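You operate a simulated robot arm through the tools that you are given. There is no shell and no other tool. Be economical: measure what you need, move in short steps, check, and stop when the job is done.

Carry out the task below with a simulated robot arm. There is one attempt and no reset: what you move stays moved.

TASK
Put the small teal roll and the small navy roll in the medium basin.
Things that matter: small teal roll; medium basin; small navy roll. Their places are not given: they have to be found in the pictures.

It is judged by the outcome, as a careful person would: the job done as asked, and still so three seconds after it is handed in. It fails if anything else is knocked over, pushed out of place, dropped, spilled or broken.

THE ROBOT
A 7-joint arm with a two-finger parallel gripper, fixed in place. Base frame: the origin is at the foot of the arm, x ahead of it, y to its left, z up; the work surface is at about z = 0. Lengths are in m, angles in rad, forces in N, time in s.
With the tool pointing down near the work surface it reaches from about 0.22 to 0.58 m from the base axis. Its first joint turns from -1.152 to 1.152 rad. Payload 2.5 kg.
Tool frame: the origin (TCP) lies between the finger pads and is the grasp point; the fingertips stand 0.023 m ahead of it; z points along the fingers, y is the line along which they close. The gripper opens to 0.094 m. The fingers are 0.038 m wide and 0.01 m thick; the gripper's body (0.054 by 0.096 m) begins 0.039 m behind the TCP.
Orientation is told as [roll, pitch, yaw] about the base's x, y, z axes, in that order, counted from this pose: with the fingers straight down and closing along the base's y, the tool's x points along the base's -x, its y along +y and its z along -z.

THE INTERFACE
- The arm moves only by the tool arm_command. Its argument "deltas" is a list of rows, each a list of 7 numbers: the shift along the base's x, y, z in m, then the turn, a rotation vector about the base's x, y, z in rad, then the opening, from 0 (shut) to 1 (fully open). In form: [[dx, dy, dz, wx, wy, wz, gripper], ...]. A call has 1 to 12 rows; each row is the pose to reach, as a shift and turn from the pose commanded when the call began. A row lasts 0.2 s, in which the tool goes at most 0.05 m and 0.15 rad; a call with a longer step from one row to the next is refused whole, and so is a gripper value outside its range. A pose out of reach is approached as far as the arm can. The call stops where the force on the tool passes 40 N (or 10 N more than at its start, if that is more) or the arm is blocked; 0.2 s more then pass. The fingers move at their own pace (about 0.108 m/s each) and stop on an object; they squeeze with about 35 N. The grip force told is the motor's: it shows also when the fingers shut on nothing. Time passes only in rows, and 0.2 s behind the last, so rows that repeat a pose let the fingers close. It gives the time, the measured TCP pose, the force on the tool (base axes), the opening and the grip force at its end, in the units of the frame above (readings bear some noise).
- Cameras (640 x 400 px; columns grow to the right, rows downward): "scene" is fixed at [0.1165, -0.405, 0.5512]; the picture's right is [0.90, -0.44, 0.00], its down [-0.24, -0.49, -0.84] and it looks along [0.37, 0.75, -0.55] (base axes); focal length 268 px, centre (320, 200). "wrist" rides on the gripper at [-0.039, 0, -0.044] in the tool frame; the picture's right is [0.00, -1.00, 0.00], its down [0.97, 0.00, -0.24] and it looks along [0.24, 0.00, 0.97] (tool axes); focal length 218 px, centre (320, 200).
- snapshot(camera): a new picture of that camera. No time passes.
- point_at(camera, pixels): there is no depth. For up to 12 entries [column, row, z] of the newest picture of that camera ("zoom" is the newest enlarged one), the place [x, y] in the base frame at which the ray of that pixel passes the height z, good to about 0.002 m, but the place of the scene camera against the robot may be out by one fixed shift of up to 0.012 m in any direction. No time passes.
- inspect(camera, box): a new picture of the part [left, top, right, bottom] of that camera's present view, enlarged. No time passes.
- sign_off(): hands the job in; it is judged then, once.

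Work in short steps. Measure before you move; look again where a grasp or a placing could have gone wrong, and mend it. You have 60 turns and 30 pictures in all, the two below and enlarged ones among them. Open the gripper and draw the arm clear of the work before you hand the job in, unless the task says otherwise; then end with one line.

The tools are called after "Call:" as name(argument=value, ...) on one line, values as JSON. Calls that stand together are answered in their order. arm_command: Moves the arm, as the interface text tells. Its arguments: {"type":"object","properties":{"deltas":{"type":"array"}},"required":["deltas"]} The other tools are called the same way: snapshot (camera) takes a picture; point_at (camera, pixels) gives the place at which the rays of pixels pass given heights; inspect (camera, box) takes an enlarged picture of a part of a camera's view; sign_off () hands the job in.

At the start:

```text
clock: 0.0
tcp_pos: [0.385, -0.1102, 0.4217]
tool_rot: [-0.001, 0.0, 0.0]
wrist_force: [-0.8, -0.1, -1.1]
grip_width: 0.0939
gripper_force: 0.0
```

scene: 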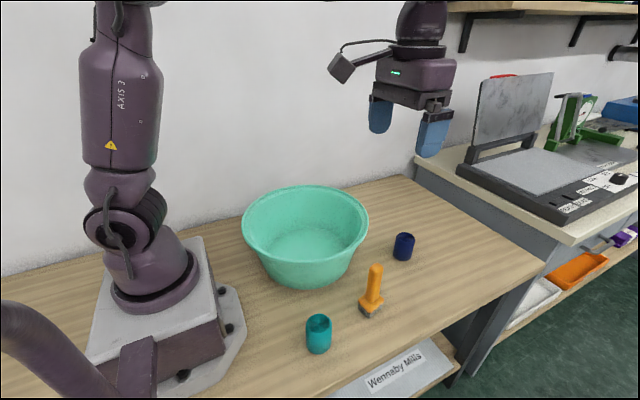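
wrist: 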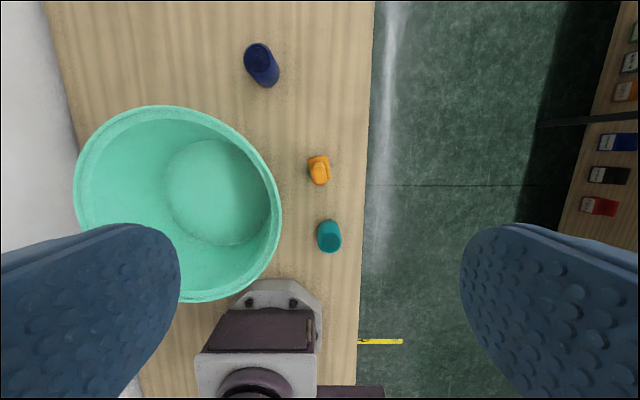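

The wrist view shows the navy roll at about (262,65), the teal roll at (329,236), the orange tool at (319,170) and the basin centred near (178,204). I'll measure these first.

Call:
point_at(camera="wrist", pixels=[[257, 54, 0.045], [266, 76, 0.0], [329, 228, 0.045], [329, 245, 0.0], [319, 162, 0.08], [320, 178, 0.0], [75, 204, 0.1], [281, 204, 0.1], [178, 106, 0.1], [178, 302, 0.1]])

Call:
inspect(camera="scene", box=[230, 170, 450, 370])

Call:
point_at(camera="scene", pixels=[[403, 259, 0], [404, 236, 0.045], [318, 351, 0], [319, 318, 0.045], [368, 315, 0], [306, 285, 0], [243, 225, 0.1], [368, 225, 0.1]])

Call:
inspect(camera="wrist", box=[220, 30, 380, 260])

```text
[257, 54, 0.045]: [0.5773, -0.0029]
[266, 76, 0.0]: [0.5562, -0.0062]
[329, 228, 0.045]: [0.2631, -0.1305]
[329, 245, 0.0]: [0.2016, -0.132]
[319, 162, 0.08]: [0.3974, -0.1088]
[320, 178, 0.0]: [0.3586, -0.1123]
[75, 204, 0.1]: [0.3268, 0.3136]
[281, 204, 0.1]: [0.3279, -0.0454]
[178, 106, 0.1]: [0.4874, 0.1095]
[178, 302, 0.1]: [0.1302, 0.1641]
```

```text
2.00 times, centred on (340, 270) of scene
```

zoom: 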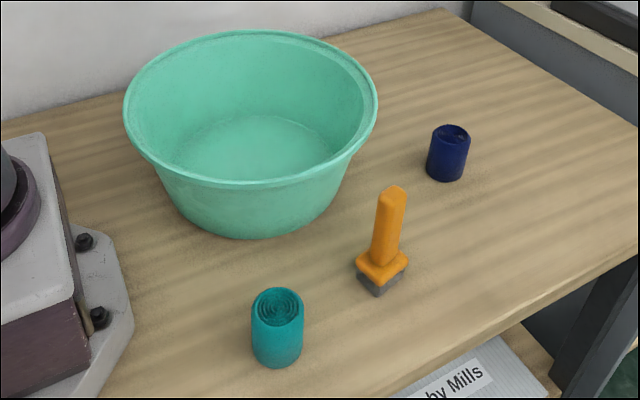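

```text
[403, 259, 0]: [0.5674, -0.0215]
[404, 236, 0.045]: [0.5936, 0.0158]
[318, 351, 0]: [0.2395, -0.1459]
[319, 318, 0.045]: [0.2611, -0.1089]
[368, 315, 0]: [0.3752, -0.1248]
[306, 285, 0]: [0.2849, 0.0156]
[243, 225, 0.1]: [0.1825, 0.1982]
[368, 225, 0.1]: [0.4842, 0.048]
```

```text
1.74 times, centred on (300, 145) of wrist
```

zoom: 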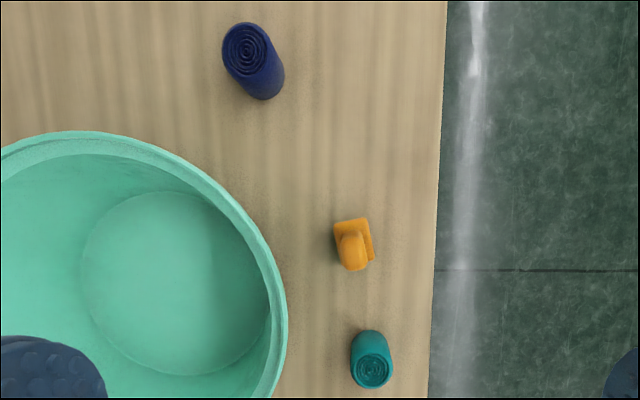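

Call:
snapshot(camera="wrist")

Call:
point_at(camera="wrist", pixels=[[329, 243, 0.03], [329, 243, 0.04], [329, 243, 0.05], [329, 243, 0.06], [256, 58, 0.03], [256, 58, 0.04], [256, 58, 0.05], [256, 58, 0.06], [329, 229, 0], [265, 77, 0], [281, 204, 0.12], [281, 204, 0.14]])

Call:
point_at(camera="scene", pixels=[[318.5, 323, 0.03], [318.5, 323, 0.04], [318.5, 323, 0.05], [318.5, 323, 0.06], [405, 239, 0.03], [405, 239, 0.04], [405, 239, 0.05], [405, 239, 0.06], [318.5, 345, 0], [402.5, 256, 0], [306, 260, 0.12], [306, 260, 0.14]])

```text
25 pictures are left
```

wrist: 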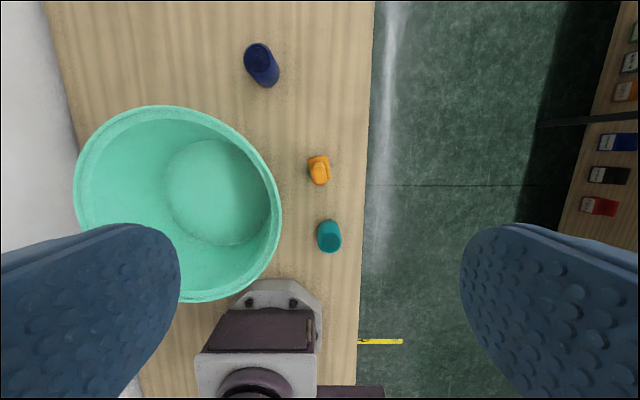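

```text
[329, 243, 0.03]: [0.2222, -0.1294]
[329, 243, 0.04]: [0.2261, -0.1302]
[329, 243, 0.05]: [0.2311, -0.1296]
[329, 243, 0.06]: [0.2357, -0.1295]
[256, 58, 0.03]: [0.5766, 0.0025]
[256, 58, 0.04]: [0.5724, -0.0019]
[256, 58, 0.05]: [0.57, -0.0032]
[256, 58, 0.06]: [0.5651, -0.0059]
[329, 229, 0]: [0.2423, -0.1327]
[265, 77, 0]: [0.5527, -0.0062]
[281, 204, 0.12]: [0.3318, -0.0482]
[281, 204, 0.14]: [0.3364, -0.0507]
```

```text
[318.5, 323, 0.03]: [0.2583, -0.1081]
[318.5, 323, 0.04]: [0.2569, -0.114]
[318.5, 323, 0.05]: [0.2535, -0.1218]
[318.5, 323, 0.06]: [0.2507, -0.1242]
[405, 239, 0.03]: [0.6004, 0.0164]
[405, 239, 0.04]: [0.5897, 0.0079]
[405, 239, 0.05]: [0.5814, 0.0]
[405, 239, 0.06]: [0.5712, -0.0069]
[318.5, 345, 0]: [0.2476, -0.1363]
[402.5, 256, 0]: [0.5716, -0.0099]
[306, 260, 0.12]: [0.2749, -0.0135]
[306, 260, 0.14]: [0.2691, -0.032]
```

Navy is at about (0.563,-0.006) and teal at about (0.235,-0.131), each roughly 0.05 tall. I'll move above the navy roll to refine.

Call:
arm_command(deltas=[[0.03, 0.017, -0.025, 0, 0, 0, 1], [0.06, 0.035, -0.05, 0, 0, 0, 1], [0.09, 0.053, -0.08, 0, 0, 0, 1], [0.12, 0.07, -0.11, 0, 0, 0, 1], [0.15, 0.09, -0.14, 0, 0, 0, 1], [0.178, 0.104, -0.17, 0, 0, 0, 1], [0.178, 0.104, -0.2, 0, 0, 0, 1], [0.178, 0.104, -0.2, 0, 0, 0, 1]])

Call:
snapshot(camera="wrist")

```text
clock: 1.8
tcp_pos: [0.5654, -0.0058, 0.221]
tool_rot: [0.001, 0.001, 0.0]
wrist_force: [0.4, 0.0, -0.2]
grip_width: 0.0939
gripper_force: 0.1
```

```text
24 pictures are left
```

wrist: 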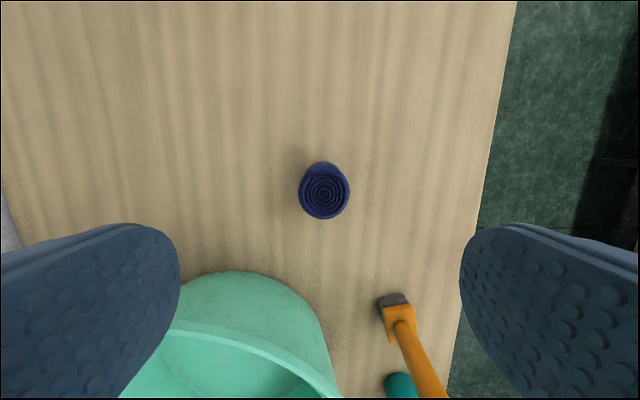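

Call:
point_at(camera="wrist", pixels=[[324, 193, 0.045], [324, 193, 0.055], [299, 193, 0.05], [350, 193, 0.05], [323, 162, 0], [324, 167, 0.05], [324, 219, 0.05], [307, 172, 0], [339, 172, 0]])

```text
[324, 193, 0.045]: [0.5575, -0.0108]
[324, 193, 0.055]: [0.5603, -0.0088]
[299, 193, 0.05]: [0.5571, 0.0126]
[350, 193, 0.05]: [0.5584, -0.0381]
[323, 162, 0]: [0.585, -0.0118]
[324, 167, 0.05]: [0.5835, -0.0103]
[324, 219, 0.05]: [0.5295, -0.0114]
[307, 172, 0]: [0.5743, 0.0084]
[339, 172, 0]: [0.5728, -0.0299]
```

The navy roll is centred at about (0.560,-0.0105) and is about 0.045 wide. I'll descend to z = 0.033 and close.

Call:
arm_command(deltas=[[-0.005, -0.005, -0.04, 0, 0, 0, 1], [-0.005, -0.005, -0.08, 0, 0, 0, 1], [-0.005, -0.005, -0.12, 0, 0, 0, 1], [-0.005, -0.005, -0.15, 0, 0, 0, 1], [-0.005, -0.005, -0.175, 0, 0, 0, 1], [-0.005, -0.005, -0.188, 0, 0, 0, 1], [-0.005, -0.005, -0.188, 0, 0, 0, 1], [-0.005, -0.005, -0.188, 0, 0, 0, 0.3], [-0.005, -0.005, -0.188, 0, 0, 0, 0.2], [-0.005, -0.005, -0.188, 0, 0, 0, 0.2]])

Call:
snapshot(camera="wrist")

```text
clock: 4.0
tcp_pos: [0.5587, -0.0115, 0.0333]
tool_rot: [0.001, -0.001, 0.0]
wrist_force: [0.3, 0.0, -0.6]
grip_width: 0.0498
gripper_force: 35.2
```

```text
23 pictures are left
```

wrist: 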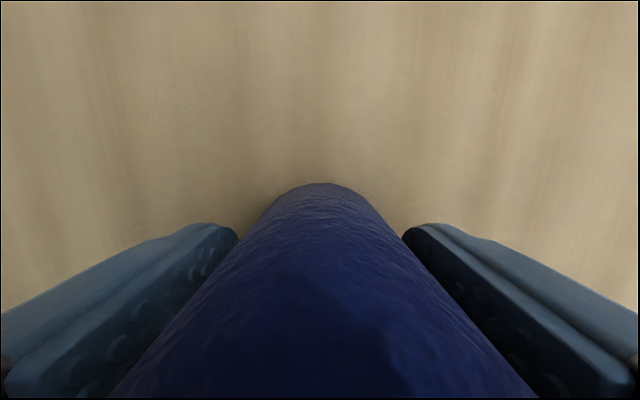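

Gripped at width 0.050 with 35 N. I'll lift straight up.

Call:
arm_command(deltas=[[0, 0, 0.03, 0, 0, 0, 0.2], [0, 0, 0.07, 0, 0, 0, 0.2], [0, 0, 0.11, 0, 0, 0, 0.2], [0, 0, 0.15, 0, 0, 0, 0.2], [0, 0, 0.19, 0, 0, 0, 0.2], [0, 0, 0.23, 0, 0, 0, 0.2], [0, 0, 0.27, 0, 0, 0, 0.2], [0, 0, 0.27, 0, 0, 0, 0.2]])

Call:
snapshot(camera="scene")

Call:
snapshot(camera="wrist")

```text
clock: 5.8
tcp_pos: [0.5582, -0.0112, 0.304]
tool_rot: [-0.001, 0.0, -0.001]
wrist_force: [0.1, -0.4, -0.4]
grip_width: 0.0496
gripper_force: 34.3
```

```text
22 pictures are left
```

scene: 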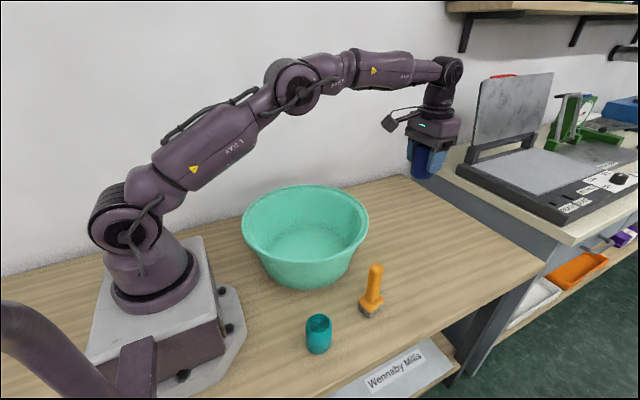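

```text
21 pictures are left
```

wrist: 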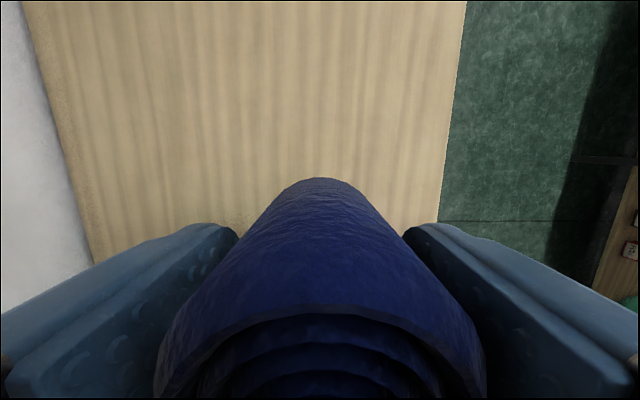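

The navy roll is held cleanly. From the wrist geometry the basin centre is about (0.33,0.11), the rim z about 0.13–0.14 with radius 0.16, and the floor radius 0.11. I'll carry it over (0.37,0.11) at the same height.

Call:
arm_command(deltas=[[-0.031, 0.02, 0, 0, 0, 0, 0.2], [-0.063, 0.04, 0, 0, 0, 0, 0.2], [-0.095, 0.06, 0, 0, 0, 0, 0.2], [-0.126, 0.08, 0, 0, 0, 0, 0.2], [-0.157, 0.1, 0, 0, 0, 0, 0.2], [-0.188, 0.121, 0, 0, 0, 0, 0.2], [-0.188, 0.121, 0, 0, 0, 0, 0.2]])

Call:
snapshot(camera="scene")

Call:
snapshot(camera="wrist")

```text
clock: 7.4
tcp_pos: [0.3712, 0.1097, 0.3045]
tool_rot: [-0.002, -0.001, -0.001]
wrist_force: [0.0, -1.2, -0.5]
grip_width: 0.0504
gripper_force: 34.1
```

```text
20 pictures are left
```

scene: 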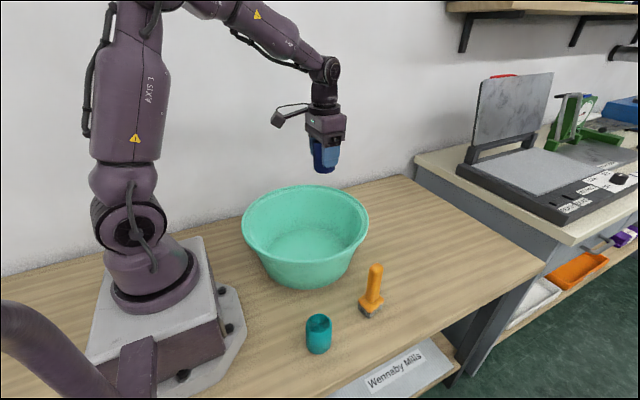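

```text
19 pictures are left
```

wrist: 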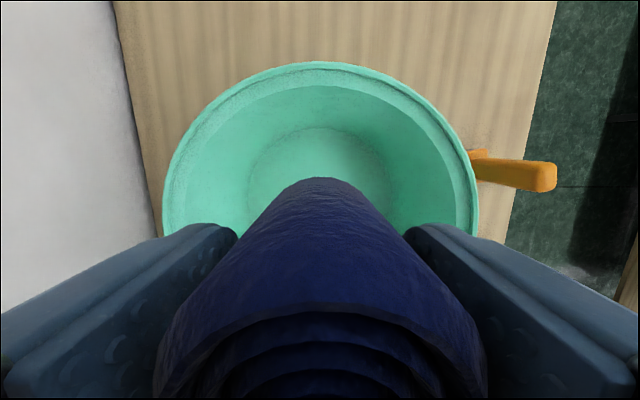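

The basin is centred at y = 0.11 with the floor's far edge at about x = 0.438, so the placing spot is good. I'll lower into the basin.

Call:
arm_command(deltas=[[0, 0, -0.04, 0, 0, 0, 0.2], [0, 0, -0.08, 0, 0, 0, 0.2], [0, 0, -0.12, 0, 0, 0, 0.2], [0, 0, -0.16, 0, 0, 0, 0.2], [0, 0, -0.19, 0, 0, 0, 0.2], [0, 0, -0.22, 0, 0, 0, 0.2], [0, 0, -0.24, 0, 0, 0, 0.2], [0, 0, -0.25, 0, 0, 0, 0.2], [0, 0, -0.257, 0, 0, 0, 0.2], [0, 0, -0.262, 0, 0, 0, 0.2], [0, 0, -0.262, 0, 0, 0, 0.2]])

Call:
snapshot(camera="wrist")

```text
clock: 9.4
tcp_pos: [0.3728, 0.1092, 0.0506]
tool_rot: [0.0, 0.001, 0.001]
wrist_force: [-3.1, -0.4, 7.6]
grip_width: 0.0498
gripper_force: 35.3
stopped in row 10: the force on the tool passed its limit (the readings are from after the stop); the commanded pose is now the measured one
```

```text
18 pictures are left
```

wrist: 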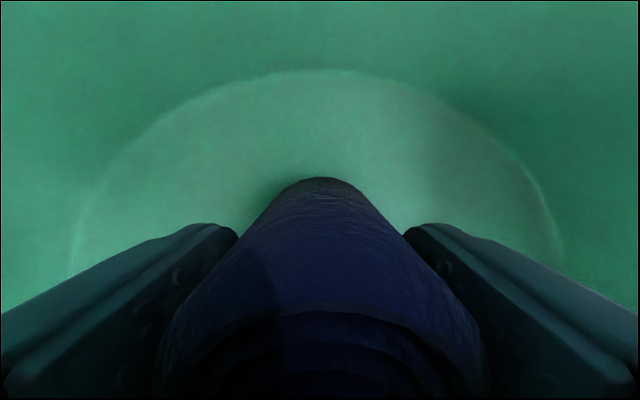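

Contact came at z = 0.0506 with the roll on the floor, so I'll open and rise.

Call:
arm_command(deltas=[[0, 0, 0, 0, 0, 0, 0.5], [0, 0, 0, 0, 0, 0, 0.8], [0, 0, 0, 0, 0, 0, 0.8], [0, 0, 0.03, 0, 0, 0, 0.8], [0, 0, 0.07, 0, 0, 0, 0.8], [0, 0, 0.11, 0, 0, 0, 0.8], [0, 0, 0.15, 0, 0, 0, 0.8], [0, 0, 0.19, 0, 0, 0, 0.8], [0, 0, 0.23, 0, 0, 0, 0.9], [0, 0, 0.26, 0, 0, 0, 1], [0, 0, 0.26, 0, 0, 0, 1]])

Call:
snapshot(camera="wrist")

```text
clock: 11.8
tcp_pos: [0.3718, 0.1072, 0.3101]
tool_rot: [-0.001, 0.001, 0.003]
wrist_force: [-0.8, -0.6, -0.7]
grip_width: 0.0942
gripper_force: 0.0
```

```text
17 pictures are left
```

wrist: 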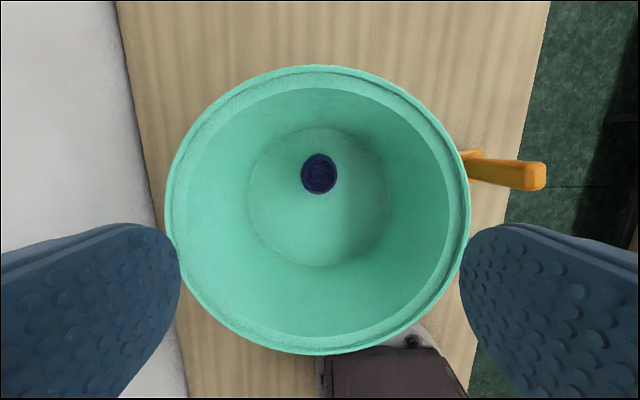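

The navy roll stands upright in the basin at (319,174). Next I'll go above the teal roll.

Call:
arm_command(deltas=[[-0.02, -0.034, 0, 0, 0, 0, 1], [-0.04, -0.068, 0, 0, 0, 0, 1], [-0.06, -0.102, 0, 0, 0, 0, 1], [-0.08, -0.136, 0, 0, 0, 0, 1], [-0.1, -0.17, 0, 0, 0, 0, 1], [-0.12, -0.204, 0, 0, 0, 0, 1], [-0.137, -0.238, 0, 0, 0, 0, 1], [-0.137, -0.238, -0.04, 0, 0, 0, 1], [-0.137, -0.238, -0.08, 0, 0, 0, 1], [-0.137, -0.238, -0.08, 0, 0, 0, 1]])

Call:
snapshot(camera="wrist")

Call:
snapshot(camera="scene")

```text
clock: 14.0
tcp_pos: [0.2355, -0.1292, 0.2289]
tool_rot: [0.0, -0.001, 0.003]
wrist_force: [0.1, 0.6, 0.2]
grip_width: 0.094
gripper_force: 0.0
```

```text
16 pictures are left
```

wrist: 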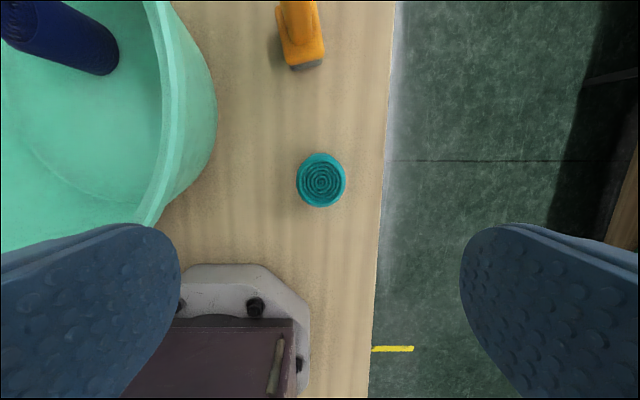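

```text
15 pictures are left
```

scene: 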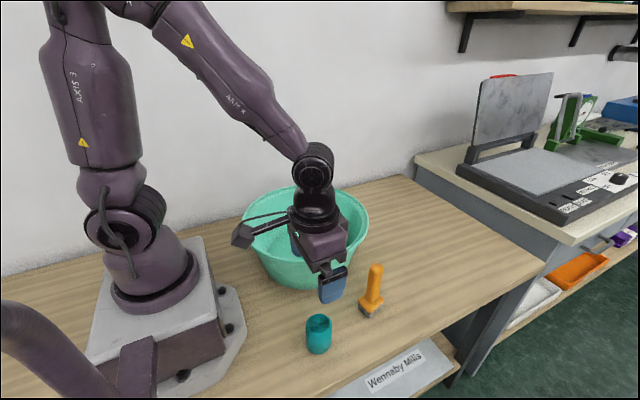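

Call:
point_at(camera="wrist", pixels=[[321, 182, 0.05], [321, 182, 0.06], [297, 181, 0.055], [346, 181, 0.055], [322, 153, 0.055], [322, 153, 0.0], [322, 208, 0.055], [217, 110, 0.13], [180, 200, 0.05], [300, 68, 0.0]])

```text
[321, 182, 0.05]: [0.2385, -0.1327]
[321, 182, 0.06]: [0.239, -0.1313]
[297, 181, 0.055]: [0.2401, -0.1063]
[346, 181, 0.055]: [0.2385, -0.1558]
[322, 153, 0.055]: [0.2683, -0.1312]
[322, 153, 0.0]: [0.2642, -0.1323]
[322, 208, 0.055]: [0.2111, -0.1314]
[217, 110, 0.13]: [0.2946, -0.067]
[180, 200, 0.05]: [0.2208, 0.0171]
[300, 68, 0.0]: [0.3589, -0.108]
```

The teal roll is centred at (0.239,-0.1315). A box sticks out from the gripper on its -x side, at scene (243,236), so I'll check its size before descending near the pedestal.

Call:
inspect(camera="scene", box=[200, 140, 400, 360])

```text
1.82 times, centred on (300, 250) of scene
```

zoom: 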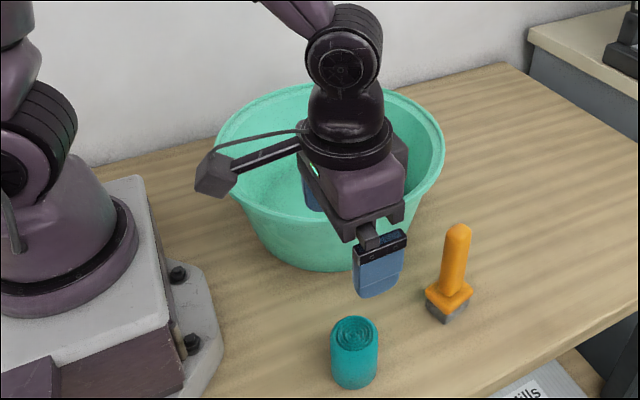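

The box bottom stays at least 0.11 high and x > 0.12, clear of the pedestal edge at x of about 0.08. I'll descend on the teal roll and grip.

Call:
arm_command(deltas=[[0.0035, -0.0023, -0.04, 0, 0, 0, 1], [0.0035, -0.0023, -0.08, 0, 0, 0, 1], [0.0035, -0.0023, -0.12, 0, 0, 0, 1], [0.0035, -0.0023, -0.15, 0, 0, 0, 1], [0.0035, -0.0023, -0.18, 0, 0, 0, 1], [0.0035, -0.0023, -0.195, 0, 0, 0, 1], [0.0035, -0.0023, -0.195, 0, 0, 0, 1], [0.0035, -0.0023, -0.195, 0, 0, 0, 0.3], [0.0035, -0.0023, -0.195, 0, 0, 0, 0.2], [0.0035, -0.0023, -0.195, 0, 0, 0, 0.2]])

Call:
snapshot(camera="scene")

```text
clock: 16.2
tcp_pos: [0.2379, -0.1309, 0.0352]
tool_rot: [0.001, 0.001, 0.002]
wrist_force: [0.2, 0.2, 0.0]
grip_width: 0.0501
gripper_force: 34.8
```

```text
13 pictures are left
```

scene: 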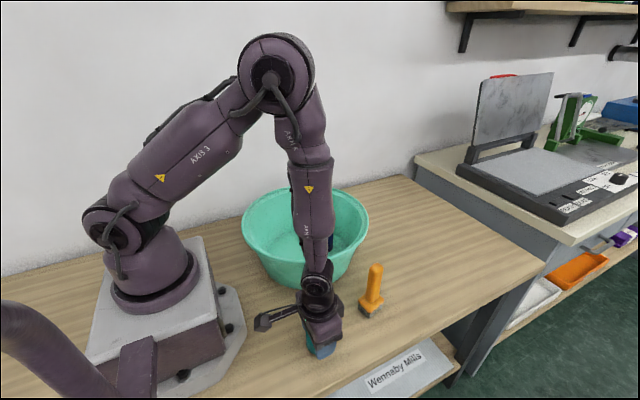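

Teal is gripped at width 0.050. I'll lift it straight up to z of about 0.305.

Call:
arm_command(deltas=[[0, 0, 0.03, 0, 0, 0, 0.2], [0, 0, 0.07, 0, 0, 0, 0.2], [0, 0, 0.11, 0, 0, 0, 0.2], [0, 0, 0.15, 0, 0, 0, 0.2], [0, 0, 0.19, 0, 0, 0, 0.2], [0, 0, 0.23, 0, 0, 0, 0.2], [0, 0, 0.27, 0, 0, 0, 0.2], [0, 0, 0.27, 0, 0, 0, 0.2]])

```text
clock: 18.0
tcp_pos: [0.2369, -0.1312, 0.3061]
tool_rot: [-0.001, 0.0, 0.002]
wrist_force: [0.0, -0.1, 0.2]
grip_width: 0.0505
gripper_force: 35.0
```

Still held. I'll carry it over the basin to (0.297,0.11).

Call:
arm_command(deltas=[[0.01, 0.035, 0, 0, 0, 0, 0.2], [0.02, 0.07, 0, 0, 0, 0, 0.2], [0.03, 0.105, 0, 0, 0, 0, 0.2], [0.04, 0.14, 0, 0, 0, 0, 0.2], [0.05, 0.175, 0, 0, 0, 0, 0.2], [0.055, 0.21, 0, 0, 0, 0, 0.2], [0.06, 0.241, 0, 0, 0, 0, 0.2], [0.06, 0.241, 0, 0, 0, 0, 0.2]])

Call:
snapshot(camera="wrist")

Call:
snapshot(camera="scene")

```text
clock: 19.8
tcp_pos: [0.299, 0.1106, 0.3055]
tool_rot: [-0.001, 0.001, 0.002]
wrist_force: [0.5, 0.4, 0.1]
grip_width: 0.0504
gripper_force: 34.8
```

```text
12 pictures are left
```

wrist: 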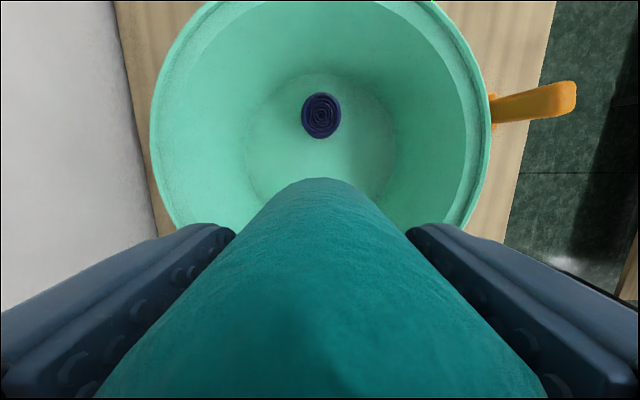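

```text
11 pictures are left
```

scene: 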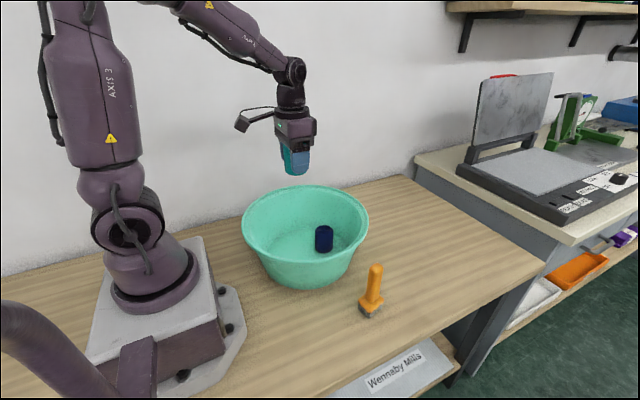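

The navy roll stays put, and there is about 0.02 of clearance between the target and it. I'll lower to floor contact at z of about 0.052.

Call:
arm_command(deltas=[[0, 0, -0.04, 0, 0, 0, 0.2], [0, 0, -0.08, 0, 0, 0, 0.2], [0, 0, -0.12, 0, 0, 0, 0.2], [0, 0, -0.155, 0, 0, 0, 0.2], [0, 0, -0.185, 0, 0, 0, 0.2], [0, 0, -0.21, 0, 0, 0, 0.2], [0, 0, -0.228, 0, 0, 0, 0.2], [0, 0, -0.24, 0, 0, 0, 0.2], [0, 0, -0.247, 0, 0, 0, 0.2], [0, 0, -0.251, 0, 0, 0, 0.2], [0, 0, -0.253, 0, 0, 0, 0.2]])

Call:
snapshot(camera="scene")

Call:
snapshot(camera="wrist")

```text
clock: 22.2
tcp_pos: [0.2971, 0.1103, 0.0511]
tool_rot: [-0.001, 0.002, 0.002]
wrist_force: [0.2, 0.1, -0.7]
grip_width: 0.0503
gripper_force: 34.9
```

```text
10 pictures are left
```

scene: 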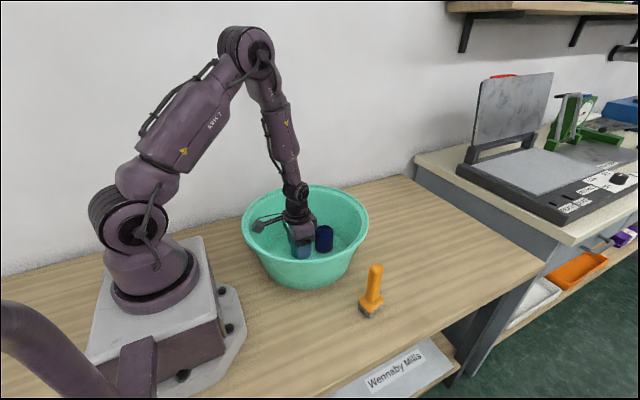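

```text
9 pictures are left
```

wrist: 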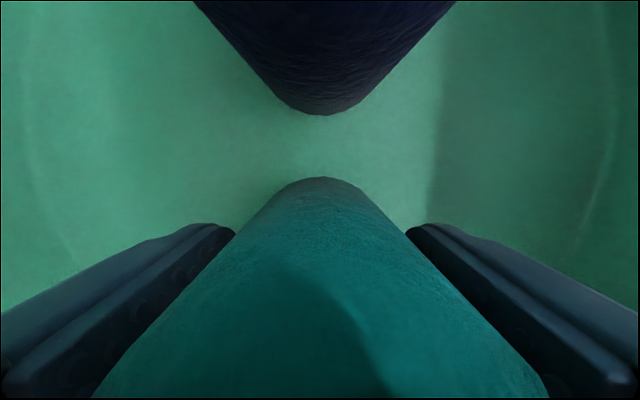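

Nearly at the floor. I'll creep down a little further until there is contact.

Call:
arm_command(deltas=[[0, 0, -0.002, 0, 0, 0, 0.2], [0, 0, -0.003, 0, 0, 0, 0.2], [0, 0, -0.004, 0, 0, 0, 0.2]])

```text
clock: 23.0
tcp_pos: [0.2979, 0.109, 0.0488]
tool_rot: [0.0, 0.0, 0.001]
wrist_force: [-0.2, 0.2, 0.1]
grip_width: 0.0504
gripper_force: 34.9
```

Call:
arm_command(deltas=[[0, 0, -0.002, 0, 0, 0, 0.2], [0, 0, -0.004, 0, 0, 0, 0.2], [0, 0, -0.006, 0, 0, 0, 0.2], [0, 0, -0.008, 0, 0, 0, 0.2]])

```text
clock: 24.0
tcp_pos: [0.2992, 0.1097, 0.042]
tool_rot: [0.0, 0.001, 0.002]
wrist_force: [-4.2, -0.9, 17.6]
grip_width: 0.0504
gripper_force: 34.8
```

Contact registers 17 N at z = 0.042, so the roll is on the floor. I'll ease off slightly, open and rise.

Call:
arm_command(deltas=[[0, 0, 0.001, 0, 0, 0, 0.2], [0, 0, 0.001, 0, 0, 0, 0.5], [0, 0, 0.001, 0, 0, 0, 0.8], [0, 0, 0.001, 0, 0, 0, 0.8], [0, 0, 0.03, 0, 0, 0, 0.8], [0, 0, 0.07, 0, 0, 0, 0.8], [0, 0, 0.11, 0, 0, 0, 0.8], [0, 0, 0.15, 0, 0, 0, 0.8], [0, 0, 0.19, 0, 0, 0, 0.8], [0, 0, 0.23, 0, 0, 0, 0.9], [0, 0, 0.27, 0, 0, 0, 1], [0, 0, 0.27, 0, 0, 0, 1]])

Call:
snapshot(camera="wrist")

Call:
snapshot(camera="scene")

```text
clock: 26.6
tcp_pos: [0.2998, 0.1099, 0.3114]
tool_rot: [-0.001, -0.001, 0.001]
wrist_force: [-0.5, -0.7, 0.7]
grip_width: 0.0939
gripper_force: 0.0
```

```text
8 pictures are left
```

wrist: 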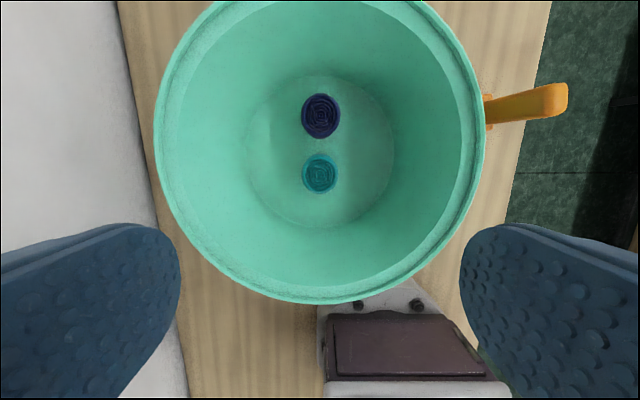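

```text
7 pictures are left
```

scene: 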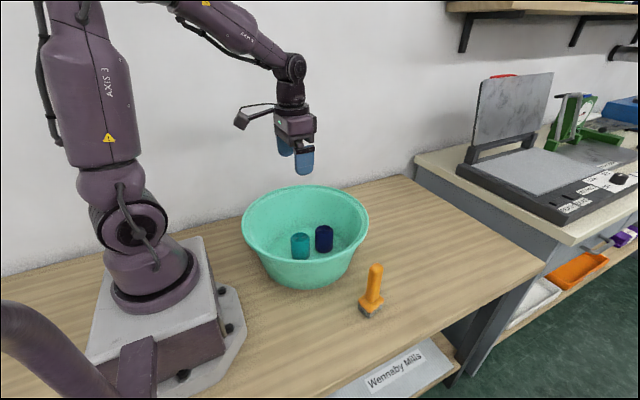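

Both rolls stand upright in the basin, and the basin and orange tool haven't moved. I'll raise the arm clear.

Call:
arm_command(deltas=[[0.02, -0.03, 0.02, 0, 0, 0, 1], [0.04, -0.06, 0.04, 0, 0, 0, 1], [0.06, -0.09, 0.07, 0, 0, 0, 1], [0.08, -0.12, 0.1, 0, 0, 0, 1], [0.08, -0.15, 0.11, 0, 0, 0, 1], [0.08, -0.18, 0.11, 0, 0, 0, 1], [0.08, -0.21, 0.11, 0, 0, 0, 1], [0.08, -0.21, 0.11, 0, 0, 0, 1]])

Call:
sign_off()

```text
clock: 28.4
tcp_pos: [0.3777, -0.1015, 0.42]
tool_rot: [0.002, 0.001, 0.001]
wrist_force: [0.3, -0.6, -0.1]
grip_width: 0.0937
gripper_force: 0.0
```

```text
The job is handed in.
```

The small teal roll and the small navy roll are both standing upright in the medium basin, nothing else was moved, and the job is handed in with the gripper open and the arm clear.
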